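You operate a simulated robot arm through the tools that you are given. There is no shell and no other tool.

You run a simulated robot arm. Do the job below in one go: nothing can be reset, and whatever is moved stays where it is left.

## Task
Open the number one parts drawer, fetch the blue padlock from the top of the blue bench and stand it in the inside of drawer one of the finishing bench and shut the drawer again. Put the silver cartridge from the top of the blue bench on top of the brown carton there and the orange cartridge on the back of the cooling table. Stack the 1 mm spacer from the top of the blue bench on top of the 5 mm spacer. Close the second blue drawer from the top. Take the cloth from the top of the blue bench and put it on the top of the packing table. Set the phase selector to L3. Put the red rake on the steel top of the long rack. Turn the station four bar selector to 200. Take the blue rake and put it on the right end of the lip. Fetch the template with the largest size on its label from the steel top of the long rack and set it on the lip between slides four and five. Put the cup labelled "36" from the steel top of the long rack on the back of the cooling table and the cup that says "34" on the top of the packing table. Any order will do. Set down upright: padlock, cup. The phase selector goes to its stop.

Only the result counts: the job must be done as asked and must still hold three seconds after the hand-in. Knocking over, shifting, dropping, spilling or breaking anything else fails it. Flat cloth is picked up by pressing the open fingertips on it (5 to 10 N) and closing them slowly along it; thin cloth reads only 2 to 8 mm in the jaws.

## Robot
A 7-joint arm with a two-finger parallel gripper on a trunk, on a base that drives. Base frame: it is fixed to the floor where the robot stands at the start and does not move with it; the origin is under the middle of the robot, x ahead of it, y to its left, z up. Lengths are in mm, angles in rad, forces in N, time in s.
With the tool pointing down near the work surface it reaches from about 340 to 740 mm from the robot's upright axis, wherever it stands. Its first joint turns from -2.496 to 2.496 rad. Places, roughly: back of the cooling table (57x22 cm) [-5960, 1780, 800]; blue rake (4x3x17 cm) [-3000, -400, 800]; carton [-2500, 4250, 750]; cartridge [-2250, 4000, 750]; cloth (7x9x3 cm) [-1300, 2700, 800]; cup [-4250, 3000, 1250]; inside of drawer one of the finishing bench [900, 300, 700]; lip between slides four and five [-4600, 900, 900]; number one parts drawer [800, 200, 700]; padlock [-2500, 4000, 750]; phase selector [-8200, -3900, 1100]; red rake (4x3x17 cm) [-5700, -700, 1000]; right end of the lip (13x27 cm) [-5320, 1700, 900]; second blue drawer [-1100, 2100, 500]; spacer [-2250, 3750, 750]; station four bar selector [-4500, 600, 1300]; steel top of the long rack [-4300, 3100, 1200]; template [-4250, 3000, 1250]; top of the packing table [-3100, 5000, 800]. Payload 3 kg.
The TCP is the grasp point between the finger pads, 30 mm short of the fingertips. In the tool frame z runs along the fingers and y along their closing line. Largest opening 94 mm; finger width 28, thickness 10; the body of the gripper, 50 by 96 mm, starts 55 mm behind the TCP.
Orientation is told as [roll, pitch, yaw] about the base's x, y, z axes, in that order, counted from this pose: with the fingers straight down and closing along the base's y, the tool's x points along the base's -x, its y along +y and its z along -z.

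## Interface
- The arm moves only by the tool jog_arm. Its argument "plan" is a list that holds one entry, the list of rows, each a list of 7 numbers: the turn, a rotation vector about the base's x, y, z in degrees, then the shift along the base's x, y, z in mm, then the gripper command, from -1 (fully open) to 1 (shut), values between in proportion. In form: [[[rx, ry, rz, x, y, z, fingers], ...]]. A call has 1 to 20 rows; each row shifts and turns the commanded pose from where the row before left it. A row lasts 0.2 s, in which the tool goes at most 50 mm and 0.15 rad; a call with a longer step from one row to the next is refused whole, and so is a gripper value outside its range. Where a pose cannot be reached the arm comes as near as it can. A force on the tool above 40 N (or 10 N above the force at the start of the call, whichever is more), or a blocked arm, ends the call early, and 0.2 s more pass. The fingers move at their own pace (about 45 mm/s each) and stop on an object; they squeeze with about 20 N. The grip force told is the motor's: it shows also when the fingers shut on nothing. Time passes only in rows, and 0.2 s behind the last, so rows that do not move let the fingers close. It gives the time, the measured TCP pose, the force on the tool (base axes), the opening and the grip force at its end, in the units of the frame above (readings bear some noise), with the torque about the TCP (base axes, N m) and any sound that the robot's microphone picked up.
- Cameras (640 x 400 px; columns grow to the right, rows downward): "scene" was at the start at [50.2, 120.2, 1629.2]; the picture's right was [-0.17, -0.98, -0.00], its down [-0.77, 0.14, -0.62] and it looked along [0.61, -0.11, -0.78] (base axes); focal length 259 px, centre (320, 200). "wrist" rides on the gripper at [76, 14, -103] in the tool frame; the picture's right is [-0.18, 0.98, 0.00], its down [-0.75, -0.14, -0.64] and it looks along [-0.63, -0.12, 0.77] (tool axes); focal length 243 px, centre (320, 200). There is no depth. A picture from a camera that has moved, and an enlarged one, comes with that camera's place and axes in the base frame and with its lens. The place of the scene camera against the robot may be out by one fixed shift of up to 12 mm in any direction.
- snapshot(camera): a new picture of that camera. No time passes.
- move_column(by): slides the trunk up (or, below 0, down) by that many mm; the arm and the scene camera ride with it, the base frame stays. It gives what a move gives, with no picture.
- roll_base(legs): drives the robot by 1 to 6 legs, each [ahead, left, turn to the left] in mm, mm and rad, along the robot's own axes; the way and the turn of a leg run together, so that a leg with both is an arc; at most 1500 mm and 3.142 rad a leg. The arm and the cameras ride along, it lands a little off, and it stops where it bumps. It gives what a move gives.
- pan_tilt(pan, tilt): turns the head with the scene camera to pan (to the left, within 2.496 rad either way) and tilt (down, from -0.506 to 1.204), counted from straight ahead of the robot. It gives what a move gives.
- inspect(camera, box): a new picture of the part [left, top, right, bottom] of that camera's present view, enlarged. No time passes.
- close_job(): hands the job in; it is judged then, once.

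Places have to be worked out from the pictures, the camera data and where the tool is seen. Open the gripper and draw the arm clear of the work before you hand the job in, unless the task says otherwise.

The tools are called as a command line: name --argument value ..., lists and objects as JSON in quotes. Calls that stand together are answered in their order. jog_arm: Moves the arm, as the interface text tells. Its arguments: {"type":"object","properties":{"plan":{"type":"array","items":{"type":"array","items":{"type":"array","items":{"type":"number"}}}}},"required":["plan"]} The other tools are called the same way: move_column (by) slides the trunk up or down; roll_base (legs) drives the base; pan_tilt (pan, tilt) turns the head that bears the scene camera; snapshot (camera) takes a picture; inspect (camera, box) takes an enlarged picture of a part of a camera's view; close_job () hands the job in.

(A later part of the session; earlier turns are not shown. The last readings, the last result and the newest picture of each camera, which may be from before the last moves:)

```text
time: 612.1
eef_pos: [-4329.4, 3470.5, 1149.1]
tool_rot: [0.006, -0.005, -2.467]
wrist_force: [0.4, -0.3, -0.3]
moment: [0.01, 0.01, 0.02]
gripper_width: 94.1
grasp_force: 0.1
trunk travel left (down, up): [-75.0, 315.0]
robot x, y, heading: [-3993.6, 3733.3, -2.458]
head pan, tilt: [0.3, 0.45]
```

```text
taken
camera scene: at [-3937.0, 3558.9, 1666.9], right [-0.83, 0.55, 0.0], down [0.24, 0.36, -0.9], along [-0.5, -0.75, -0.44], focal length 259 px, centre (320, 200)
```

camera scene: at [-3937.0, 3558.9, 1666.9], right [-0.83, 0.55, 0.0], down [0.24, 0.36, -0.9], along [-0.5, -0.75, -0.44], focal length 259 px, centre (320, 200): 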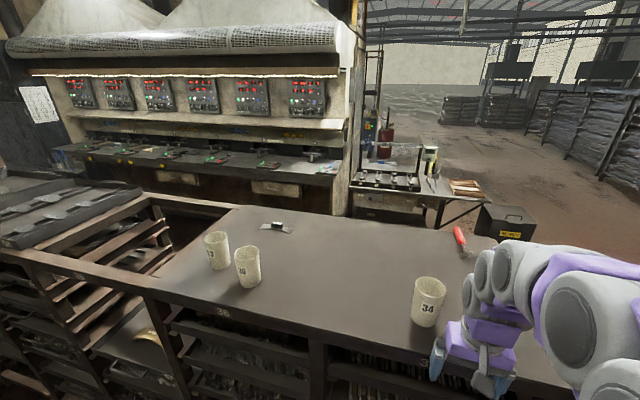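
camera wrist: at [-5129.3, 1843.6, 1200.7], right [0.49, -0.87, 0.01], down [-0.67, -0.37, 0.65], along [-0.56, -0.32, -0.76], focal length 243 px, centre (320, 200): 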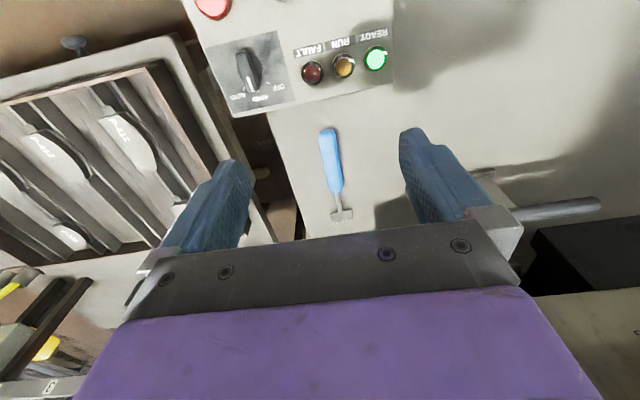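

The labels face this side. I enlarge the three cups.

inspect --camera "scene" --box '[190, 215, 290, 300]'

inspect --camera "scene" --box '[390, 260, 470, 340]'

```text
4.71 times, centred on (240, 258) of scene
camera zoom: at [-3937.0, 3558.9, 1666.9], right [-0.83, 0.55, 0.0], down [0.24, 0.36, -0.9], along [-0.5, -0.75, -0.44], focal length 1218 px, centre (696, -71)
```

zoom: 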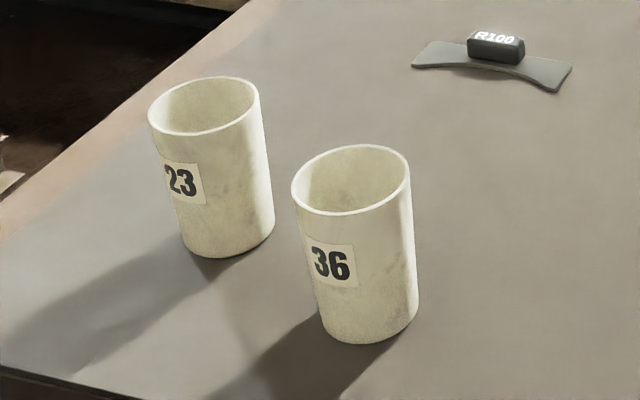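

```text
5.00 times, centred on (430, 300) of scene
camera zoom: at [-3937.0, 3558.9, 1666.9], right [-0.83, 0.55, 0.0], down [0.24, 0.36, -0.9], along [-0.5, -0.75, -0.44], focal length 1294 px, centre (-230, -300)
```

zoom: 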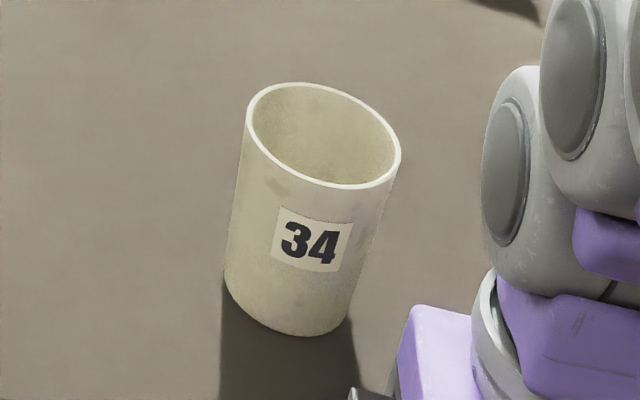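

Cup 34 is the near one; 36 and 23 stand further left. I raise the trunk and look at cup 34 with the wrist camera.

move_column --by 230

snapshot --camera "wrist"

```text
time: 614.5
eef_pos: [-4330.1, 3470.1, 1378.1]
tool_rot: [0.007, -0.005, -2.469]
wrist_force: [0.0, 0.3, -1.2]
moment: [-0.01, 0.01, -0.01]
gripper_width: 94.1
grasp_force: 0.1
trunk travel left (down, up): [-305.0, 85.0]
robot x, y, heading: [-3996.5, 3734.6, -2.462]
head pan, tilt: [0.3, 0.45]
```

```text
taken
camera wrist: at [-4262.5, 3506.9, 1481.8], right [0.47, -0.88, 0.01], down [-0.68, -0.35, 0.64], along [-0.57, -0.31, -0.76], focal length 243 px, centre (320, 200)
```

wrist: 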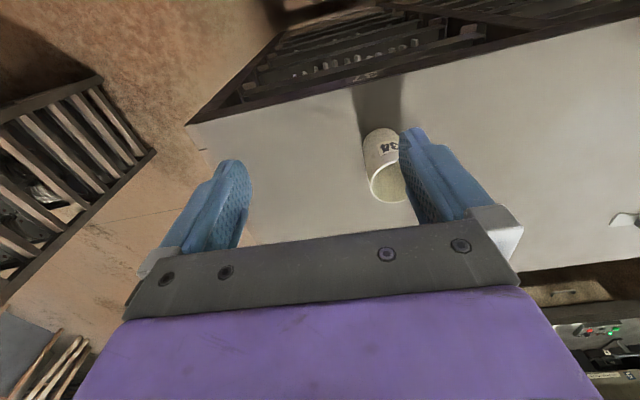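

Cup 34 is at about [-4366, 3351]. I move over it and check the alignment.

jog_arm --plan '[[[0, 0, 0, -12, -39, 0, -1], [0, 0, 0, -12, -40, 0, -1], [0, 0, 0, -12, -40, -10, -1], [0, 0, 0, 0, 0, -30, -1]]]'

snapshot --camera "wrist"

inspect --camera "wrist" --box '[240, 40, 400, 180]'

```text
time: 615.5
eef_pos: [-4365.6, 3351.4, 1337.2]
tool_rot: [0.007, -0.005, -2.467]
wrist_force: [0.0, -0.8, -0.5]
moment: [0.0, 0.02, 0.0]
gripper_width: 94.0
grasp_force: 0.0
trunk travel left (down, up): [-305.0, 85.0]
robot x, y, heading: [-4002.4, 3730.6, -2.459]
head pan, tilt: [0.3, 0.45]
```

```text
taken
camera wrist: at [-4298.5, 3387.9, 1441.6], right [0.47, -0.88, 0.01], down [-0.68, -0.35, 0.65], along [-0.57, -0.31, -0.76], focal length 243 px, centre (320, 200)
```

wrist: 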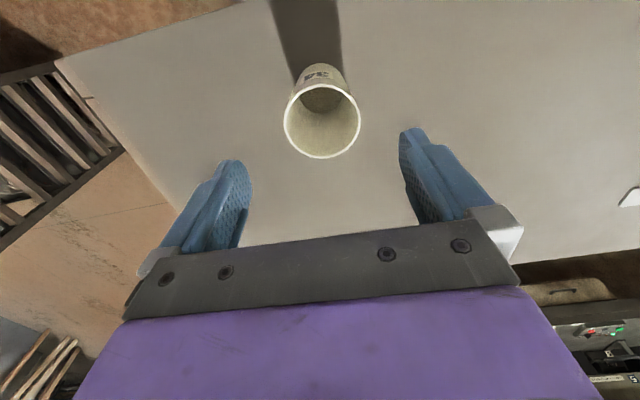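

```text
2.86 times, centred on (320, 110) of wrist
camera zoom: at [-4298.5, 3387.9, 1441.6], right [0.47, -0.88, 0.01], down [-0.68, -0.35, 0.65], along [-0.57, -0.31, -0.76], focal length 693 px, centre (320, 457)
```

zoom: 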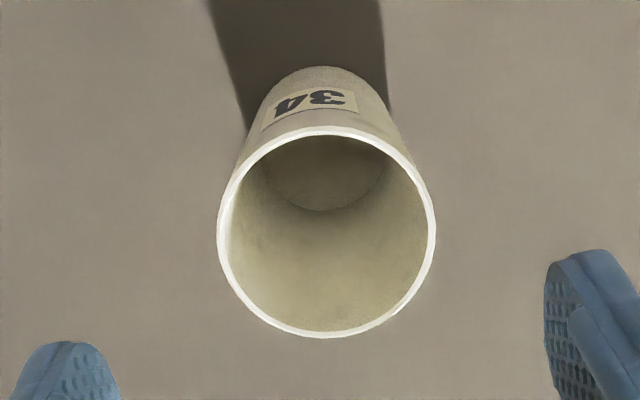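

The cup is centred under the tool (rim about 60 mm wide). I descend around it and close.

jog_arm --plan '[[[0, 0, 0, 0.9, -1.7, -40, -1], [0, 0, 0, 0, 0, -40, -1], [0, 0, 0, 0, 0, -20, -1], [0, 0, 0, 0, 0, -8, -1], [0, 0, 0, 0, 0, 0, -0.5], [0, 0, 0, 0, 0, 0, -0.2], [0, 0, 0, 0, 0, 0, 0.2], [0, 0, 0, 0, 0, 0, 0.6]]]'

snapshot --camera "wrist"

```text
time: 617.3
eef_pos: [-4364.9, 3348.7, 1229.6]
tool_rot: [0.008, -0.004, -2.467]
wrist_force: [-0.6, 0.6, 0.8]
moment: [0.01, 0.01, 0.03]
gripper_width: 61.2
grasp_force: 20.2
trunk travel left (down, up): [-305.0, 85.0]
robot x, y, heading: [-3997.3, 3731.1, -2.455]
head pan, tilt: [0.3, 0.45]
```

```text
taken
camera wrist: at [-4298.1, 3385.9, 1332.8], right [0.47, -0.88, 0.01], down [-0.68, -0.35, 0.64], along [-0.57, -0.31, -0.76], focal length 243 px, centre (320, 200)
```

wrist: 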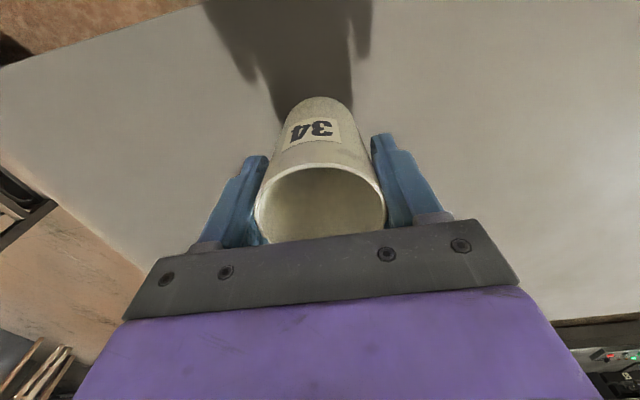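

Gripped at 61 mm. I lift the cup gently.

jog_arm --plan '[[[0, 0, 0, 0, 0, 4, 1], [0, 0, 0, 0, 0, 8, 1], [0, 0, 0, 0, 0, 12, 1], [0, 0, 0, 0, 0, 16, 1], [0, 0, 0, 0, 0, 20, 1], [0, 0, 0, 0, 0, 22, 1], [0, 0, 0, 0, 0, 18, 1], [0, 0, 0, 5, 4, 10, 1], [0, 0, 0, 12, 10, 0, 1], [0, 0, 0, 18, 15, 0, 1], [0, 0, 0, 20, 17, 0, 1], [0, 0, 0, 20, 17, 0, 1], [0, 0, 0, 12, 10, 0, 1]]]'

snapshot --camera "wrist"

```text
time: 620.1
eef_pos: [-4277.8, 3422.5, 1339.2]
tool_rot: [0.008, -0.006, -2.468]
wrist_force: [0.0, -0.1, -0.1]
moment: [0.02, 0.01, 0.01]
gripper_width: 61.2
grasp_force: 20.4
trunk travel left (down, up): [-305.0, 85.0]
robot x, y, heading: [-3997.7, 3734.5, -2.46]
head pan, tilt: [0.3, 0.45]
```

```text
taken
camera wrist: at [-4209.4, 3459.2, 1443.2], right [0.47, -0.88, 0.01], down [-0.68, -0.35, 0.65], along [-0.57, -0.31, -0.76], focal length 243 px, centre (320, 200)
```

wrist: 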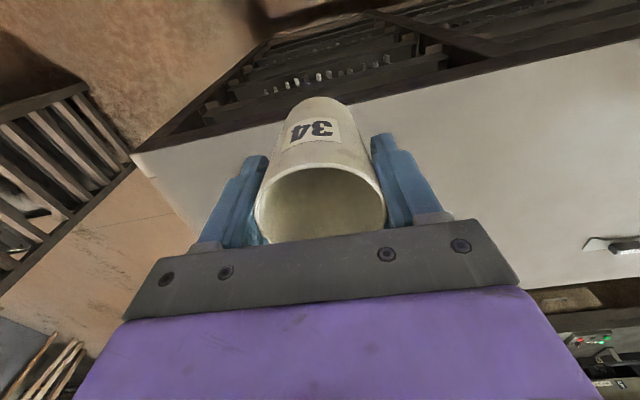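

The cup is held upright. I back away from the rack, lower the trunk, turn about and drive to the packing table.

roll_base --legs '[[-170, 0, 0]]'

move_column --by -230

roll_base --legs '[[0, 0, 3.141], [450, 100, 0.02]]'

pan_tilt --pan 0.2 --tilt 0.7

snapshot --camera "scene"

snapshot --camera "wrist"

```text
time: 621.6
eef_pos: [-4142.7, 3532.5, 1340.1]
tool_rot: [0.007, -0.006, -2.471]
wrist_force: [0.4, 1.2, -0.7]
moment: [0.01, 0.01, -0.02]
gripper_width: 61.0
grasp_force: 19.6
trunk travel left (down, up): [-305.0, 85.0]
robot x, y, heading: [-3863.0, 3840.2, -2.457]
head pan, tilt: [0.3, 0.45]
```

```text
time: 624.0
eef_pos: [-4142.4, 3531.7, 1109.4]
tool_rot: [0.008, -0.007, -2.471]
wrist_force: [-0.6, 0.1, -0.1]
moment: [0.03, 0.0, 0.01]
gripper_width: 60.9
grasp_force: 20.2
trunk travel left (down, up): [-75.0, 315.0]
robot x, y, heading: [-3863.5, 3839.3, -2.46]
head pan, tilt: [0.3, 0.45]
```

```text
time: 634.1
eef_pos: [-3303.7, 4514.0, 1110.3]
tool_rot: [0.009, -0.005, 0.688]
wrist_force: [-0.2, 0.0, -0.6]
moment: [-0.03, 0.0, 0.02]
gripper_width: 61.5
grasp_force: 20.0
trunk travel left (down, up): [-75.0, 315.0]
robot x, y, heading: [-3581.7, 4204.9, 0.696]
head pan, tilt: [0.3, 0.45]
```

```text
time: 634.9
eef_pos: [-3305.5, 4514.7, 1110.7]
tool_rot: [0.007, -0.007, 0.687]
wrist_force: [0.3, 0.0, 0.3]
moment: [0.0, 0.01, 0.01]
gripper_width: 61.2
grasp_force: 20.5
trunk travel left (down, up): [-75.0, 315.0]
robot x, y, heading: [-3579.7, 4205.3, 0.695]
head pan, tilt: [0.201, 0.7]
```

```text
taken
camera scene: at [-3639.1, 4354.3, 1644.7], right [0.78, -0.62, 0.0], down [-0.4, -0.5, -0.76], along [0.48, 0.6, -0.65], focal length 259 px, centre (320, 200)
```

scene: 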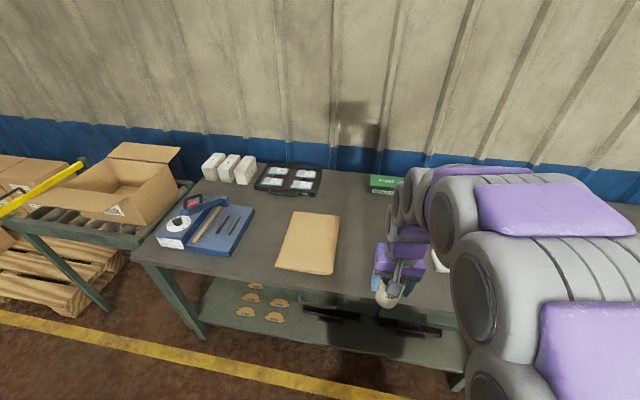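

```text
taken
camera wrist: at [-3374.9, 4476.1, 1213.6], right [-0.48, 0.88, 0.01], down [0.67, 0.36, 0.65], along [0.56, 0.32, -0.76], focal length 243 px, centre (320, 200)
```

wrist: 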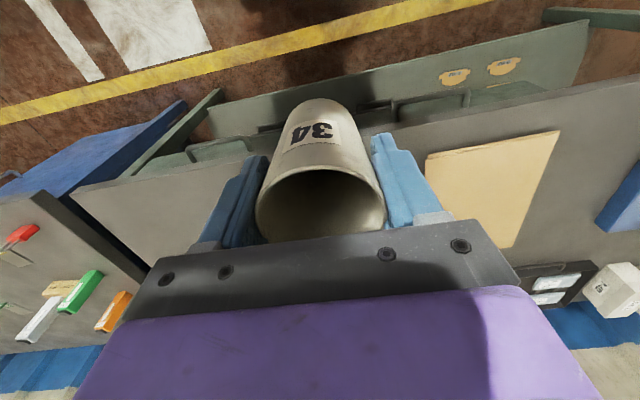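

The table is ahead with free space between folder and cloth. I drive 95 mm closer and carry the cup over that space.

roll_base --legs '[[95, 0, 0]]'

jog_arm --plan '[[[0, 0, 0, 12, 5, 0, 1], [0, 0, 0, 22, 10, 0, 1], [0, 0, 0, 30, 14, 0, 1], [0, 0, 0, 32, 15, -10, 1], [0, 0, 0, 32, 15, -20, 1], [0, 0, 0, 30, 14, -25, 1], [0, 0, 0, 24, 10, -30, 1], [0, 0, 0, 12, 5, -30, 1], [0, 0, 0, 5, 2, -30, 1]]]'

snapshot --camera "wrist"

snapshot --camera "scene"

```text
time: 636.0
eef_pos: [-3233.1, 4576.6, 1109.6]
tool_rot: [0.006, -0.005, 0.691]
wrist_force: [1.0, 1.1, -0.7]
moment: [-0.02, 0.0, 0.0]
gripper_width: 61.2
grasp_force: 19.7
trunk travel left (down, up): [-75.0, 315.0]
robot x, y, heading: [-3511.2, 4259.8, 0.691]
head pan, tilt: [0.201, 0.7]
```

```text
time: 638.0
eef_pos: [-3033.4, 4665.3, 964.3]
tool_rot: [0.007, -0.007, 0.69]
wrist_force: [-0.2, 0.7, -0.3]
moment: [0.02, -0.01, 0.01]
gripper_width: 61.5
grasp_force: 20.1
trunk travel left (down, up): [-75.0, 315.0]
robot x, y, heading: [-3508.7, 4261.2, 0.698]
head pan, tilt: [0.201, 0.7]
```

```text
taken
camera wrist: at [-3103.0, 4626.1, 1067.7], right [-0.48, 0.88, 0.01], down [0.67, 0.36, 0.65], along [0.56, 0.32, -0.76], focal length 243 px, centre (320, 200)
```

wrist: 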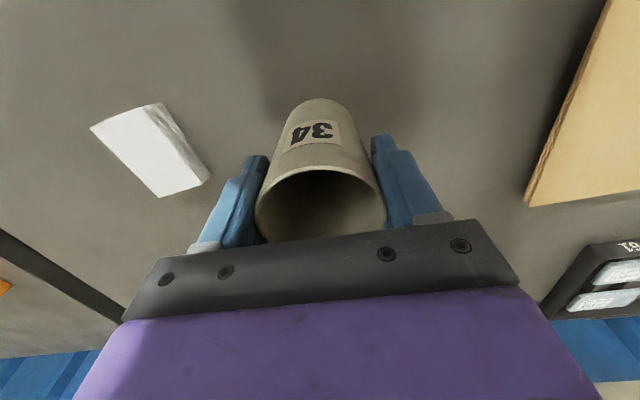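

```text
taken
camera scene: at [-3564.1, 4415.8, 1644.6], right [0.78, -0.62, 0.0], down [-0.4, -0.51, -0.76], along [0.48, 0.6, -0.65], focal length 259 px, centre (320, 200)
```

scene: 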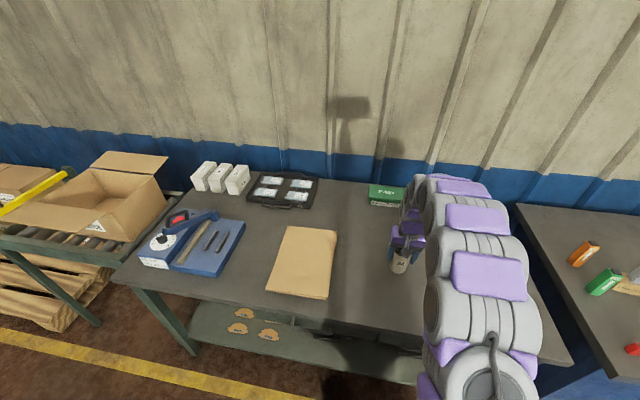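

Free space below. I lower the cup to the table in decreasing steps.

jog_arm --plan '[[[0, 0, 0, 0, 0, -22, 1], [0, 0, 0, 0, 0, -18, 1], [0, 0, 0, 0, 0, -14, 1], [0, 0, 0, 0, 0, -8, 1], [0, 0, 0, 0, 0, -4, 1]]]'

jog_arm --plan '[[[0, 0, 0, 0, 0, -3, 1], [0, 0, 0, 0, 0, -2, 1]]]'

```text
time: 639.2
eef_pos: [-3035.7, 4665.6, 898.5]
tool_rot: [0.006, -0.009, 0.688]
wrist_force: [0.1, 1.3, -0.1]
moment: [-0.03, 0.02, -0.01]
gripper_width: 61.3
grasp_force: 19.9
trunk travel left (down, up): [-75.0, 315.0]
robot x, y, heading: [-3510.0, 4262.4, 0.701]
head pan, tilt: [0.201, 0.7]
```

```text
time: 639.8
eef_pos: [-3035.7, 4663.9, 893.2]
tool_rot: [0.008, -0.007, 0.689]
wrist_force: [-0.3, -0.3, -0.6]
moment: [0.01, 0.02, 0.0]
gripper_width: 61.3
grasp_force: 20.1
trunk travel left (down, up): [-75.0, 315.0]
robot x, y, heading: [-3507.7, 4263.6, 0.694]
head pan, tilt: [0.201, 0.7]
```

jog_arm --plan '[[[0, 0, 0, 0, 0, -2, 1], [0, 0, 0, 0, 0, -2, 1]]]'

jog_arm --plan '[[[0, 0, 0, 0, 0, -1.5, 1], [0, 0, 0, 0, 0, -1.5, 1]]]'

```text
time: 640.4
eef_pos: [-3034.0, 4666.1, 892.0]
tool_rot: [0.007, -0.011, 0.69]
wrist_force: [0.6, 1.4, 18.4]
moment: [0.07, -0.07, 0.03]
gripper_width: 61.7
grasp_force: 19.9
trunk travel left (down, up): [-75.0, 315.0]
robot x, y, heading: [-3510.7, 4263.9, 0.701]
head pan, tilt: [0.201, 0.7]
```

```text
time: 641.0
eef_pos: [-3036.5, 4663.6, 888.0]
tool_rot: [0.006, -0.009, 0.69]
wrist_force: [2.8, 3.3, 18.0]
moment: [-0.02, -0.05, 0.03]
gripper_width: 61.8
grasp_force: 19.9
trunk travel left (down, up): [-75.0, 315.0]
robot x, y, heading: [-3509.3, 4260.5, 0.696]
head pan, tilt: [0.201, 0.7]
```

The cup stands on the table (18 N). I ease up, open slowly and rise straight up.

jog_arm --plan '[[[0, 0, 0, 0, 0, 1.5, 1], [0, 0, 0, 0, 0, 0, -0.35], [0, 0, 0, 0, 0, 0, -0.5], [0, 0, 0, 0, 0, 0, -0.7], [0, 0, 0, 0, 0, 0, -1], [0, 0, 0, 0, 0, 0, -1], [0, 0, 0, 0, 0, 15, -1], [0, 0, 0, 0, 0, 30, -1], [0, 0, 0, 0, 0, 40, -1], [0, 0, 0, 0, 0, 50, -1], [0, 0, 0, 0, 0, 50, -1]]]'

snapshot --camera "wrist"

snapshot --camera "scene"

```text
time: 643.4
eef_pos: [-3036.5, 4661.9, 1073.8]
tool_rot: [0.006, -0.004, 0.69]
wrist_force: [-0.7, -0.3, -0.8]
moment: [0.0, 0.02, 0.0]
gripper_width: 93.9
grasp_force: 0.2
trunk travel left (down, up): [-75.0, 315.0]
robot x, y, heading: [-3507.3, 4262.3, 0.693]
head pan, tilt: [0.201, 0.7]
```

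```text
taken
camera wrist: at [-3105.0, 4623.3, 1178.4], right [-0.48, 0.88, 0.01], down [0.67, 0.36, 0.65], along [0.56, 0.32, -0.76], focal length 243 px, centre (320, 200)
```

wrist: 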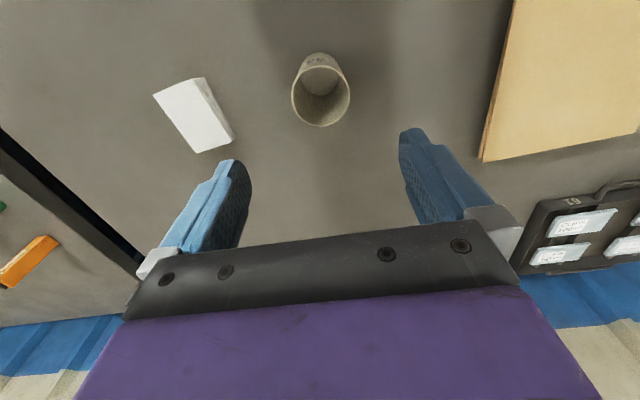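

```text
taken
camera scene: at [-3565.9, 4414.4, 1644.7], right [0.78, -0.62, 0.0], down [-0.4, -0.51, -0.76], along [0.48, 0.6, -0.65], focal length 259 px, centre (320, 200)
```

scene: 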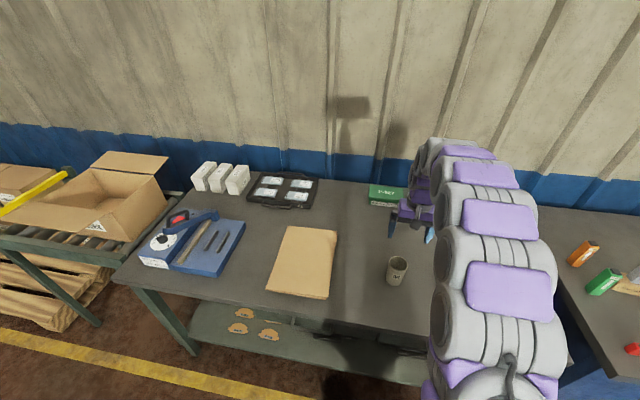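

Cup 34 stands on the packing table. Next the orange cartridge: I retract, back off and drive right to the end of the blue bench.

jog_arm --plan '[[[0, 0, 0, -30, -25, 10, -1], [0, 0, 0, -35, -30, 10, -1], [0, 0, 0, -35, -30, 0, -1]]]'

roll_base --legs '[[-140, 0, 0], [0, -690, 0.005], [250, 0, 0]]'

snapshot --camera "wrist"

snapshot --camera "scene"

```text
time: 644.2
eef_pos: [-3135.0, 4575.6, 1095.0]
tool_rot: [0.007, -0.007, 0.689]
wrist_force: [-0.1, 0.3, 0.0]
moment: [-0.01, 0.03, 0.0]
gripper_width: 93.8
grasp_force: 0.0
trunk travel left (down, up): [-75.0, 315.0]
robot x, y, heading: [-3509.2, 4259.9, 0.692]
head pan, tilt: [0.201, 0.7]
```

```text
time: 650.3
eef_pos: [-2610.9, 4128.3, 1093.4]
tool_rot: [0.006, -0.005, 0.692]
wrist_force: [-0.5, 0.1, 0.3]
moment: [-0.03, 0.01, -0.01]
gripper_width: 93.9
grasp_force: 0.0
trunk travel left (down, up): [-75.0, 315.0]
robot x, y, heading: [-2984.4, 3809.8, 0.7]
head pan, tilt: [0.201, 0.7]
```

```text
taken
camera wrist: at [-2679.8, 4088.5, 1196.7], right [-0.49, 0.87, 0.01], down [0.67, 0.37, 0.65], along [0.56, 0.32, -0.76], focal length 243 px, centre (320, 200)
```

wrist: 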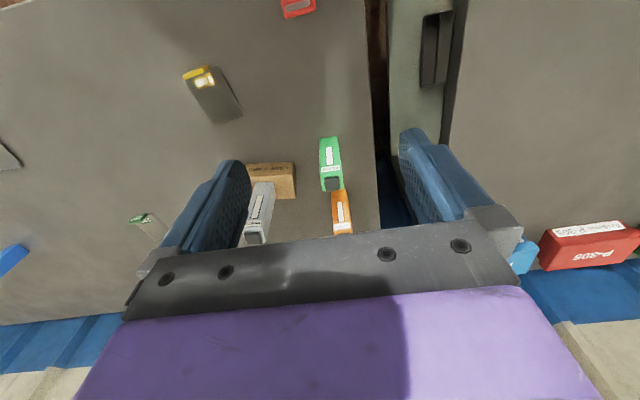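

```text
taken
camera scene: at [-3044.1, 3964.4, 1644.4], right [0.78, -0.62, 0.0], down [-0.4, -0.51, -0.76], along [0.47, 0.6, -0.65], focal length 259 px, centre (320, 200)
```

scene: 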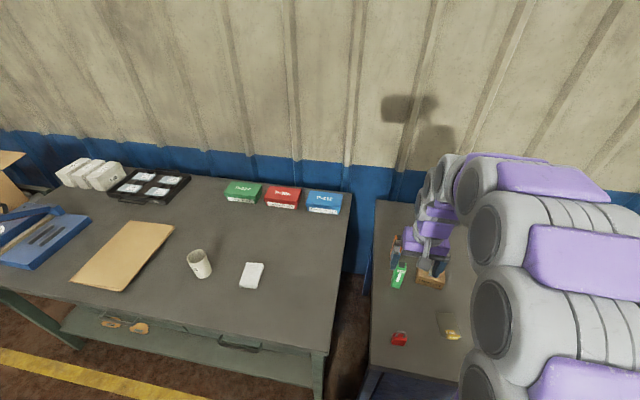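

All placed items still stand. The orange cartridge is behind the green one, near [-2413, 4285]. I go 35 mm closer and move the tool above it.

roll_base --legs '[[35, 0, 0]]'

jog_arm --plan '[[[0, 0, 0, 30, 25, 0, -1], [0, 0, 0, 35, 30, 0, -1], [0, 0, 0, 35, 30, 0, -1], [0, 0, 0, 35, 30, 0, -1], [0, 0, 0, 32, 18, 0, -1]]]'

snapshot --camera "wrist"

inspect --camera "wrist" --box '[240, 40, 400, 180]'

```text
time: 651.2
eef_pos: [-2583.3, 4150.1, 1094.0]
tool_rot: [0.007, -0.004, 0.692]
wrist_force: [0.1, -0.3, 0.1]
moment: [-0.02, 0.04, 0.02]
gripper_width: 93.9
grasp_force: 0.1
trunk travel left (down, up): [-75.0, 315.0]
robot x, y, heading: [-2958.6, 3829.2, 0.699]
head pan, tilt: [0.201, 0.7]
```

```text
time: 652.4
eef_pos: [-2418.8, 4279.0, 1093.9]
tool_rot: [0.006, -0.006, 0.691]
wrist_force: [-0.1, -0.1, -0.2]
moment: [-0.02, 0.03, 0.0]
gripper_width: 93.8
grasp_force: 0.0
trunk travel left (down, up): [-75.0, 315.0]
robot x, y, heading: [-2961.7, 3833.4, 0.699]
head pan, tilt: [0.201, 0.7]
```

```text
taken
camera wrist: at [-2486.6, 4241.0, 1197.3], right [-0.49, 0.87, 0.01], down [0.67, 0.37, 0.65], along [0.56, 0.32, -0.76], focal length 243 px, centre (320, 200)
```

wrist: 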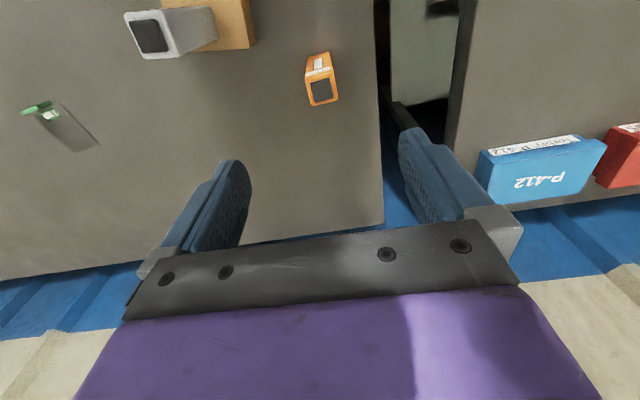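

```text
2.86 times, centred on (320, 110) of wrist
camera zoom: at [-2486.6, 4241.0, 1197.3], right [-0.49, 0.87, 0.01], down [0.67, 0.37, 0.65], along [0.56, 0.32, -0.76], focal length 693 px, centre (320, 457)
```

zoom: 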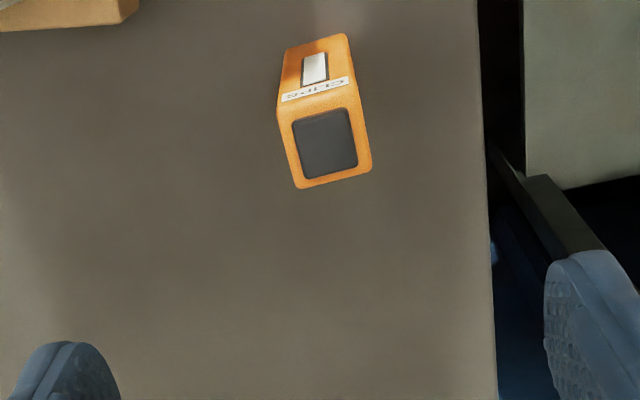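

The orange cap is exactly under the tool axis. I descend and grip it.

jog_arm --plan '[[[0, 0, 0, 0, 0, -40, -0.8], [0, 0, 0, 0, 0, -45, -0.6], [0, 0, 0, 0, 0, -45, -0.6], [0, 0, 0, 0, 0, -40, -0.6], [0, 0, 0, 0, 0, -28, -0.6], [0, 0, 0, 0, 0, -10, -0.6]]]'

snapshot --camera "wrist"

```text
time: 653.8
eef_pos: [-2420.2, 4280.7, 884.9]
tool_rot: [0.006, -0.006, 0.691]
wrist_force: [-0.3, -0.4, -0.4]
moment: [-0.01, 0.01, 0.0]
gripper_width: 75.0
grasp_force: 0.2
trunk travel left (down, up): [-75.0, 315.0]
robot x, y, heading: [-2959.0, 3833.9, 0.698]
head pan, tilt: [0.201, 0.7]
```

```text
taken
camera wrist: at [-2487.2, 4241.2, 988.8], right [-0.48, 0.87, 0.01], down [0.67, 0.37, 0.65], along [0.56, 0.32, -0.76], focal length 243 px, centre (320, 200)
```

wrist: 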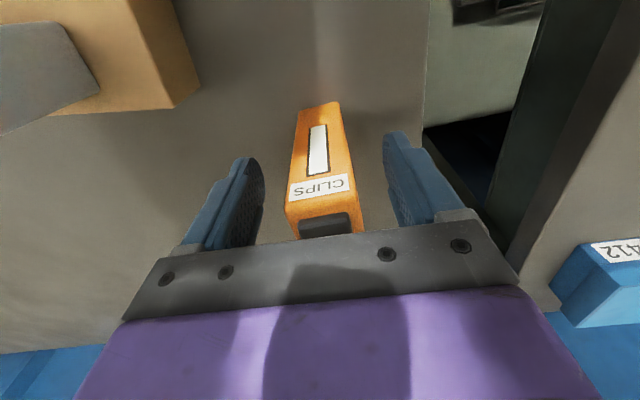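

Aligned. I close, lift 170 mm and draw it back over the green cartridge.

jog_arm --plan '[[[0, 0, 0, 0, 0, 0, -0.2], [0, 0, 0, 0, 0, 0, 0.4], [0, 0, 0, 0, 0, 0, 1], [0, 0, 0, 0, 0, 0, 1], [0, 0, 0, 0, 0, 5, 1], [0, 0, 0, 0, 0, 10, 1], [0, 0, 0, 0, 0, 15, 1], [0, 0, 0, 0, 0, 20, 1], [0, 0, 0, 0, 0, 25, 1], [0, 0, 0, 0, 0, 30, 1], [0, 0, 0, 0, 0, 30, 1], [0, 0, 0, 0, 0, 25, 1], [0, 0, 0, 0, 0, 15, 1]]]'

snapshot --camera "wrist"

```text
time: 656.6
eef_pos: [-2419.3, 4281.1, 1060.0]
tool_rot: [0.006, -0.005, 0.69]
wrist_force: [-0.6, 0.3, -1.7]
moment: [-0.01, 0.02, 0.03]
gripper_width: 36.2
grasp_force: 20.2
trunk travel left (down, up): [-75.0, 315.0]
robot x, y, heading: [-2960.1, 3830.3, 0.7]
head pan, tilt: [0.201, 0.7]
```

```text
taken
camera wrist: at [-2488.1, 4240.6, 1163.8], right [-0.48, 0.87, 0.01], down [0.67, 0.37, 0.65], along [0.56, 0.32, -0.76], focal length 243 px, centre (320, 200)
```

wrist: 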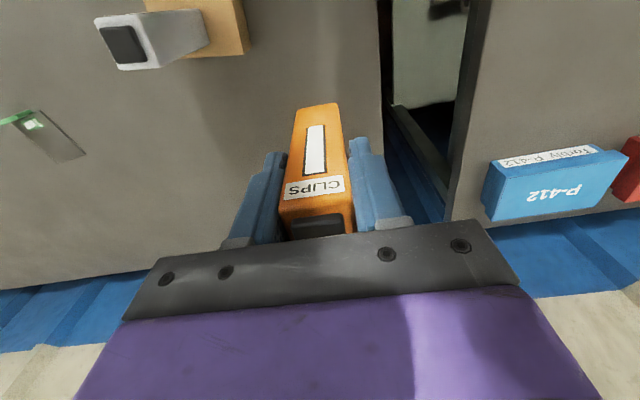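

The orange cartridge is held. I draw the arm in, then drive back out, along the aisle and backwards through the rack gap.

jog_arm --plan '[[[0, 0, 0, -10, -8, 5, 1], [0, 0, 0, -18, -15, 5, 1], [0, 0, 0, -24, -20, 0, 1], [0, 0, 0, -26, -22, 0, 1], [0, 0, 0, -26, -22, 0, 1], [0, 0, 0, -26, -22, 0, 1], [0, 0, 0, -26, -22, 0, 1], [0, 0, 0, -24, -20, 0, 1], [0, 0, 0, -16, -14, 0, 1], [0, 0, 0, -10, -9, 0, 1]]]'

roll_base --legs '[[-500, 0, 0], [0, 1320, 0]]'

pan_tilt --pan 2.0 --tilt 0.5

snapshot --camera "scene"

snapshot --camera "wrist"

```text
time: 658.8
eef_pos: [-2624.6, 4105.9, 1071.3]
tool_rot: [0.007, -0.009, 0.692]
wrist_force: [-0.5, -0.5, -1.7]
moment: [0.03, -0.04, 0.01]
gripper_width: 36.0
grasp_force: 20.5
trunk travel left (down, up): [-75.0, 315.0]
robot x, y, heading: [-2958.0, 3829.8, 0.698]
head pan, tilt: [0.201, 0.7]
```

```text
time: 667.9
eef_pos: [-3836.3, 4803.7, 1070.9]
tool_rot: [0.01, -0.006, 0.668]
wrist_force: [-0.7, 0.9, -1.4]
moment: [-0.02, 0.0, 0.01]
gripper_width: 36.5
grasp_force: 20.1
trunk travel left (down, up): [-75.0, 315.0]
robot x, y, heading: [-4178.7, 4537.4, 0.678]
head pan, tilt: [0.201, 0.7]
```

```text
time: 669.7
eef_pos: [-3836.8, 4805.1, 1070.8]
tool_rot: [0.007, -0.008, 0.668]
wrist_force: [-0.2, 0.3, -1.5]
moment: [-0.03, 0.04, 0.0]
gripper_width: 36.3
grasp_force: 20.0
trunk travel left (down, up): [-75.0, 315.0]
robot x, y, heading: [-4181.1, 4539.5, 0.674]
head pan, tilt: [2.0, 0.499]
```

```text
taken
camera scene: at [-4366.7, 4667.8, 1662.6], right [0.45, 0.89, 0.0], down [0.43, -0.22, -0.88], along [-0.78, 0.39, -0.48], focal length 259 px, centre (320, 200)
```

scene: 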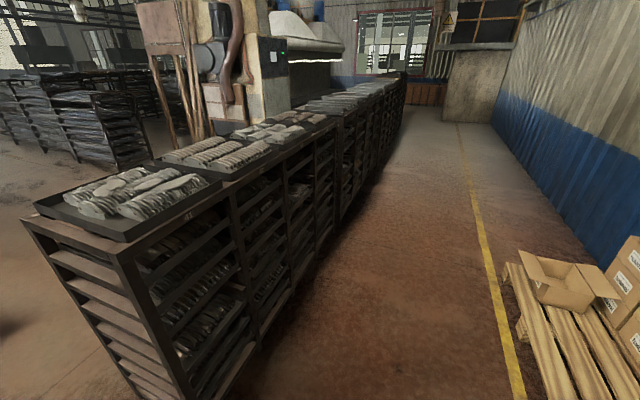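

```text
taken
camera wrist: at [-3906.4, 4766.9, 1174.5], right [-0.46, 0.89, 0.01], down [0.68, 0.35, 0.65], along [0.57, 0.31, -0.76], focal length 243 px, centre (320, 200)
```

wrist: 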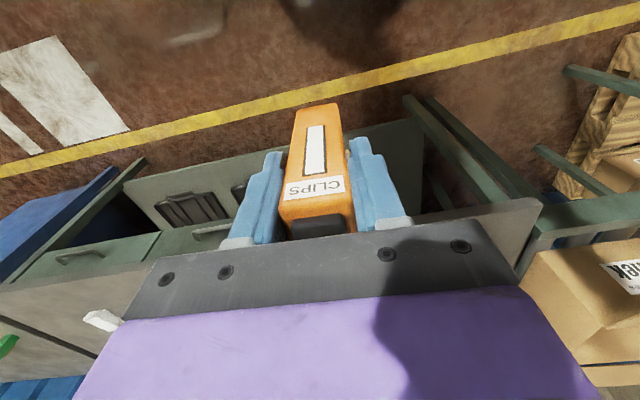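

I'm lined up with the gap. I correct the heading and drive backwards through it, then on along the open side.

roll_base --legs '[[0, 0, 0.029], [-1450, 0, 0], [-480, 0, 0]]'

pan_tilt --pan -2.2 --tilt 0.5

snapshot --camera "scene"

pan_tilt --pan 2.3 --tilt 0.5

snapshot --camera "scene"

```text
time: 679.7
eef_pos: [-5326.2, 3597.0, 1071.7]
tool_rot: [0.008, -0.008, 0.671]
wrist_force: [-0.3, -0.4, -1.0]
moment: [0.0, 0.0, -0.02]
gripper_width: 36.4
grasp_force: 19.7
trunk travel left (down, up): [-75.0, 315.0]
robot x, y, heading: [-5672.8, 3330.8, 0.677]
head pan, tilt: [2.0, 0.499]
```

```text
time: 683.1
eef_pos: [-5327.4, 3596.1, 1071.4]
tool_rot: [0.005, -0.009, 0.672]
wrist_force: [-0.7, 0.3, -2.5]
moment: [-0.03, -0.02, -0.04]
gripper_width: 36.1
grasp_force: 20.0
trunk travel left (down, up): [-75.0, 315.0]
robot x, y, heading: [-5661.7, 3333.8, 0.68]
head pan, tilt: [-2.201, 0.499]
```

```text
taken
camera scene: at [-5769.9, 3327.4, 1662.7], right [-1.0, -0.05, 0.0], down [-0.02, 0.48, -0.88], along [0.04, -0.88, -0.48], focal length 259 px, centre (320, 200)
```

scene: 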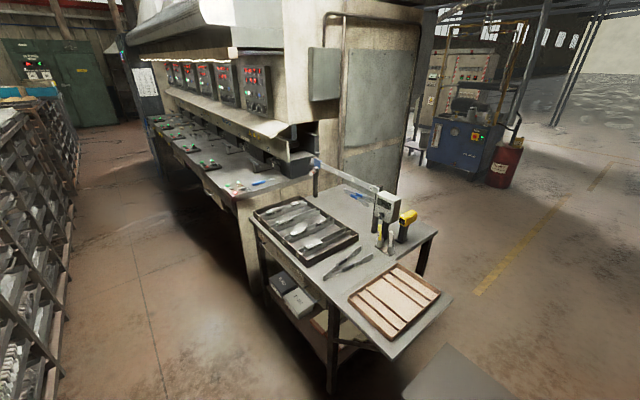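

```text
time: 686.7
eef_pos: [-5326.0, 3596.2, 1072.2]
tool_rot: [0.007, -0.008, 0.671]
wrist_force: [0.1, 0.1, -1.3]
moment: [0.0, 0.02, -0.03]
gripper_width: 36.4
grasp_force: 20.1
trunk travel left (down, up): [-75.0, 315.0]
robot x, y, heading: [-5663.2, 3333.7, 0.684]
head pan, tilt: [2.3, 0.499]
```

```text
taken
camera scene: at [-5864.2, 3433.2, 1662.6], right [0.16, 0.99, 0.0], down [0.47, -0.08, -0.88], along [-0.87, 0.14, -0.48], focal length 259 px, centre (320, 200)
```

scene: 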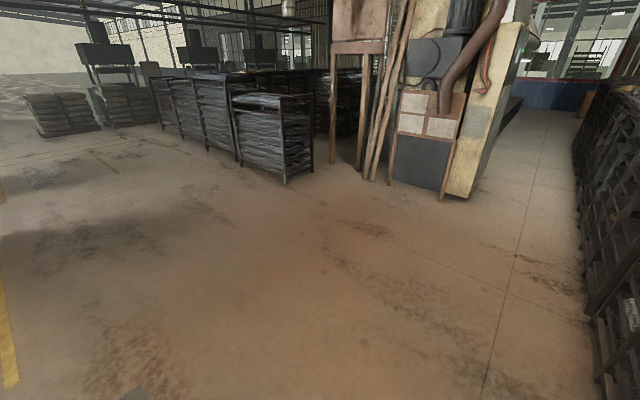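

The cooling table's back strip must be reached from behind. The floor on its far side is free, so I drive round: left, back, then right behind the table.

roll_base --legs '[[0, 720, 0.02], [-1000, 0, 0], [-950, 0, 0]]'

pan_tilt --pan -1.0 --tilt 0.5

snapshot --camera "scene"

snapshot --camera "wrist"

```text
time: 699.9
eef_pos: [-7281.9, 2895.3, 1072.2]
tool_rot: [0.006, -0.01, 0.696]
wrist_force: [0.8, 0.5, -1.4]
moment: [-0.02, 0.01, 0.0]
gripper_width: 36.3
grasp_force: 20.0
trunk travel left (down, up): [-75.0, 315.0]
robot x, y, heading: [-7610.4, 2620.3, 0.705]
head pan, tilt: [2.3, 0.499]
```

```text
time: 702.7
eef_pos: [-7281.3, 2895.2, 1073.1]
tool_rot: [0.008, -0.01, 0.696]
wrist_force: [-0.1, 0.5, -0.8]
moment: [-0.02, 0.02, -0.01]
gripper_width: 36.2
grasp_force: 19.7
trunk travel left (down, up): [-75.0, 315.0]
robot x, y, heading: [-7613.2, 2624.0, 0.707]
head pan, tilt: [-1.0, 0.499]
```

```text
taken
camera scene: at [-7636.8, 2677.9, 1662.5], right [-0.29, -0.96, 0.0], down [-0.46, 0.14, -0.88], along [0.84, -0.26, -0.48], focal length 259 px, centre (320, 200)
```

scene: 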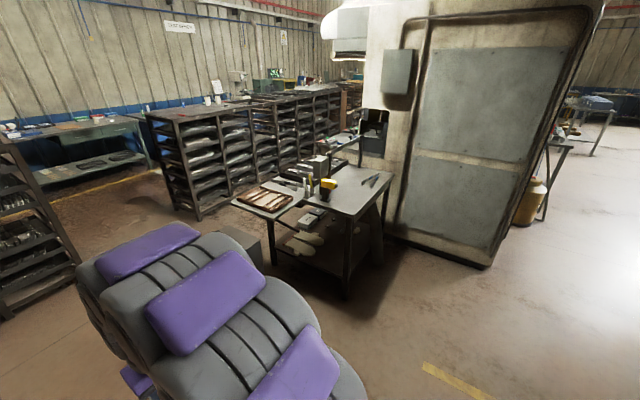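

```text
taken
camera wrist: at [-7350.2, 2854.3, 1175.1], right [-0.49, 0.87, 0.01], down [0.67, 0.37, 0.65], along [0.56, 0.32, -0.76], focal length 243 px, centre (320, 200)
```

wrist: 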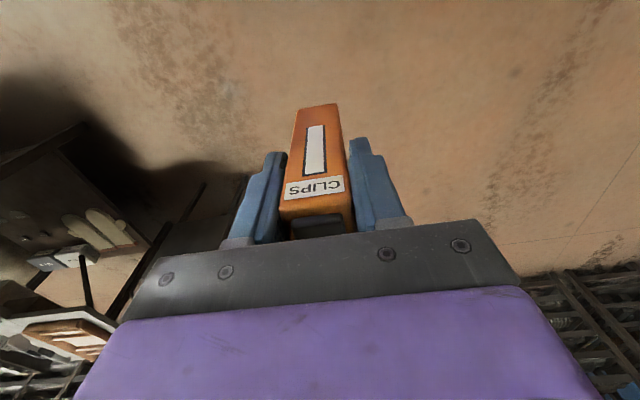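

I see the table from behind. I enlarge it to find the free area on its back part.

inspect --camera "scene" --box '[230, 130, 410, 270]'

```text
2.86 times, centred on (320, 200) of scene
camera zoom: at [-7636.8, 2677.9, 1662.5], right [-0.29, -0.96, 0.0], down [-0.46, 0.14, -0.88], along [0.84, -0.26, -0.48], focal length 740 px, centre (320, 200)
```

zoom: 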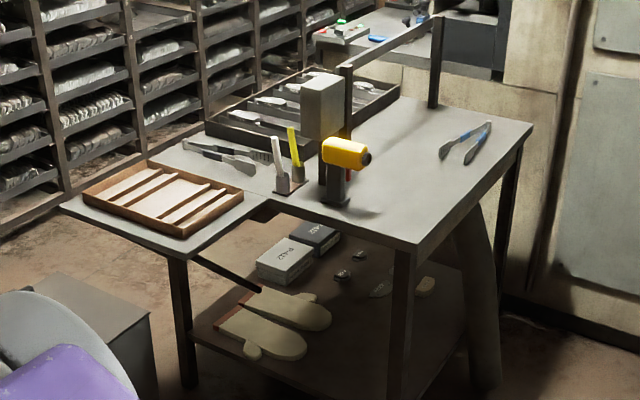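

The back strip is free between the tongs and the yellow gun. I drive right to stand behind that spot.

roll_base --legs '[[40, -1470, -0.003]]'

pan_tilt --pan 0.1 --tilt 0.75

snapshot --camera "scene"

snapshot --camera "wrist"

```text
time: 710.0
eef_pos: [-6302.3, 1823.2, 1071.8]
tool_rot: [0.006, -0.009, 0.713]
wrist_force: [0.4, 0.4, -1.7]
moment: [0.01, 0.01, 0.02]
gripper_width: 36.1
grasp_force: 19.5
trunk travel left (down, up): [-75.0, 315.0]
robot x, y, heading: [-6630.6, 1544.2, 0.72]
head pan, tilt: [-1.0, 0.499]
```

```text
time: 711.3
eef_pos: [-6302.5, 1822.2, 1072.2]
tool_rot: [0.006, -0.011, 0.715]
wrist_force: [0.0, -0.7, -2.0]
moment: [0.01, -0.05, 0.02]
gripper_width: 36.4
grasp_force: 20.4
trunk travel left (down, up): [-75.0, 315.0]
robot x, y, heading: [-6631.7, 1544.0, 0.72]
head pan, tilt: [0.099, 0.75]
```

```text
taken
camera scene: at [-6684.8, 1686.4, 1640.5], right [0.73, -0.68, 0.0], down [-0.47, -0.5, -0.73], along [0.5, 0.53, -0.68], focal length 259 px, centre (320, 200)
```

scene: 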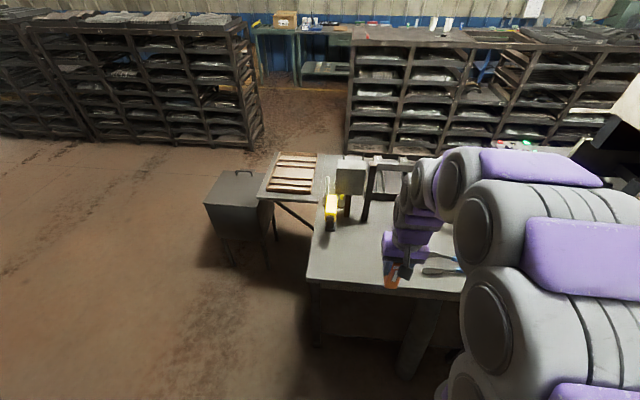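

```text
taken
camera wrist: at [-6370.8, 1781.4, 1175.4], right [-0.5, 0.86, 0.01], down [0.66, 0.38, 0.65], along [0.56, 0.33, -0.76], focal length 243 px, centre (320, 200)
```

wrist: 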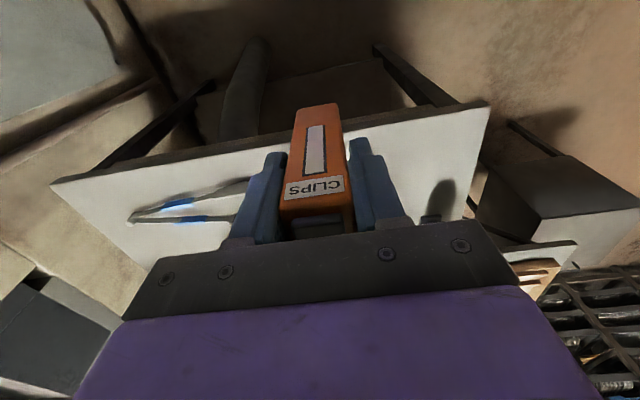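

I'm behind the free part of the strip. I carry the cartridge over it.

jog_arm --plan '[[[0, 0, 0, 10, 9, 0, 1], [0, 0, 0, 20, 18, 0, 1], [0, 0, 0, 28, 25, 0, 1], [0, 0, 0, 30, 27, -10, 1], [0, 0, 0, 30, 27, -20, 1], [0, 0, 0, 24, 21, -25, 1], [0, 0, 0, 12, 11, -25, 1], [0, 0, 0, 5.5, 4.3, -25, 1]]]'

snapshot --camera "wrist"

snapshot --camera "scene"

```text
time: 713.1
eef_pos: [-6143.9, 1964.5, 965.1]
tool_rot: [0.006, -0.011, 0.715]
wrist_force: [0.4, 0.1, -1.6]
moment: [-0.02, -0.01, -0.01]
gripper_width: 36.3
grasp_force: 20.5
trunk travel left (down, up): [-75.0, 315.0]
robot x, y, heading: [-6631.1, 1544.5, 0.717]
head pan, tilt: [0.099, 0.75]
```

```text
taken
camera wrist: at [-6211.3, 1923.2, 1069.6], right [-0.5, 0.86, 0.01], down [0.66, 0.38, 0.65], along [0.56, 0.33, -0.76], focal length 243 px, centre (320, 200)
```

wrist: 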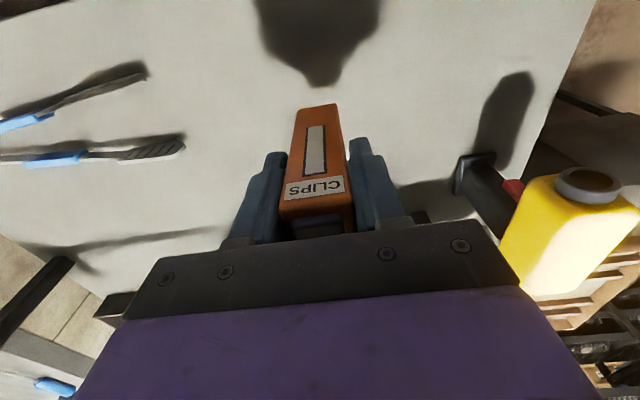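

```text
taken
camera scene: at [-6682.7, 1688.4, 1640.4], right [0.73, -0.68, 0.0], down [-0.47, -0.5, -0.73], along [0.5, 0.53, -0.68], focal length 259 px, centre (320, 200)
```

scene: 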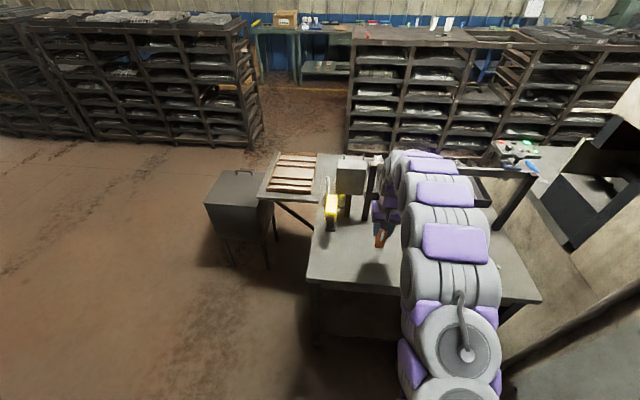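

Free spot below, yellow gun and frame at safe distance. I lower the cartridge in decreasing steps.

jog_arm --plan '[[[0, 0, 0, 0, 0, -20, 1], [0, 0, 0, 0, 0, -18, 1], [0, 0, 0, 0, 0, -12, 1], [0, 0, 0, 0, 0, -6, 1], [0, 0, 0, 0, 0, -4, 1]]]'

jog_arm --plan '[[[0, 0, 0, 0, 0, -3, 1], [0, 0, 0, 0, 0, -3, 1]]]'

```text
time: 714.3
eef_pos: [-6144.2, 1963.4, 905.5]
tool_rot: [0.007, -0.009, 0.714]
wrist_force: [0.2, 0.1, -1.6]
moment: [0.04, 0.0, 0.05]
gripper_width: 36.3
grasp_force: 20.2
trunk travel left (down, up): [-75.0, 315.0]
robot x, y, heading: [-6630.3, 1545.7, 0.72]
head pan, tilt: [0.099, 0.75]
```

```text
time: 714.9
eef_pos: [-6144.4, 1965.2, 900.7]
tool_rot: [0.006, -0.01, 0.714]
wrist_force: [0.8, 0.7, -1.0]
moment: [0.04, -0.04, -0.04]
gripper_width: 36.5
grasp_force: 20.2
trunk travel left (down, up): [-75.0, 315.0]
robot x, y, heading: [-6630.8, 1544.4, 0.721]
head pan, tilt: [0.099, 0.75]
```

jog_arm --plan '[[[0, 0, 0, 0, 0, -2.5, 1], [0, 0, 0, 0, 0, -2.5, 1]]]'

jog_arm --plan '[[[0, 0, 0, 0, 0, -2.5, 1], [0, 0, 0, 0, 0, -2, 1]]]'

```text
time: 715.5
eef_pos: [-6144.2, 1966.2, 895.6]
tool_rot: [0.006, -0.011, 0.715]
wrist_force: [1.0, 0.5, -1.4]
moment: [-0.01, 0.01, 0.0]
gripper_width: 36.1
grasp_force: 20.1
trunk travel left (down, up): [-75.0, 315.0]
robot x, y, heading: [-6628.0, 1545.6, 0.724]
head pan, tilt: [0.099, 0.75]
```

```text
time: 716.1
eef_pos: [-6143.4, 1965.3, 891.8]
tool_rot: [0.007, -0.01, 0.713]
wrist_force: [-0.2, 0.2, -1.5]
moment: [-0.01, -0.03, 0.01]
gripper_width: 36.4
grasp_force: 19.8
trunk travel left (down, up): [-75.0, 315.0]
robot x, y, heading: [-6628.4, 1544.3, 0.722]
head pan, tilt: [0.099, 0.75]
```

jog_arm --plan '[[[0, 0, 0, 0, 0, -2, 1], [0, 0, 0, 0, 0, -2, 1]]]'

jog_arm --plan '[[[0, 0, 0, 0, 0, -2, 1], [0, 0, 0, 0, 0, -2, 1]]]'

```text
time: 716.7
eef_pos: [-6145.1, 1965.1, 887.3]
tool_rot: [0.007, -0.01, 0.713]
wrist_force: [0.6, 0.1, -2.2]
moment: [-0.03, -0.01, 0.02]
gripper_width: 36.3
grasp_force: 20.5
trunk travel left (down, up): [-75.0, 315.0]
robot x, y, heading: [-6629.0, 1544.7, 0.72]
head pan, tilt: [0.099, 0.75]
```

```text
time: 717.3
eef_pos: [-6143.4, 1964.4, 886.7]
tool_rot: [0.006, -0.013, 0.712]
wrist_force: [-2.6, 0.8, 16.3]
moment: [-0.33, 0.21, -0.05]
gripper_width: 35.8
grasp_force: 19.6
trunk travel left (down, up): [-75.0, 315.0]
robot x, y, heading: [-6632.2, 1544.3, 0.723]
head pan, tilt: [0.099, 0.75]
```

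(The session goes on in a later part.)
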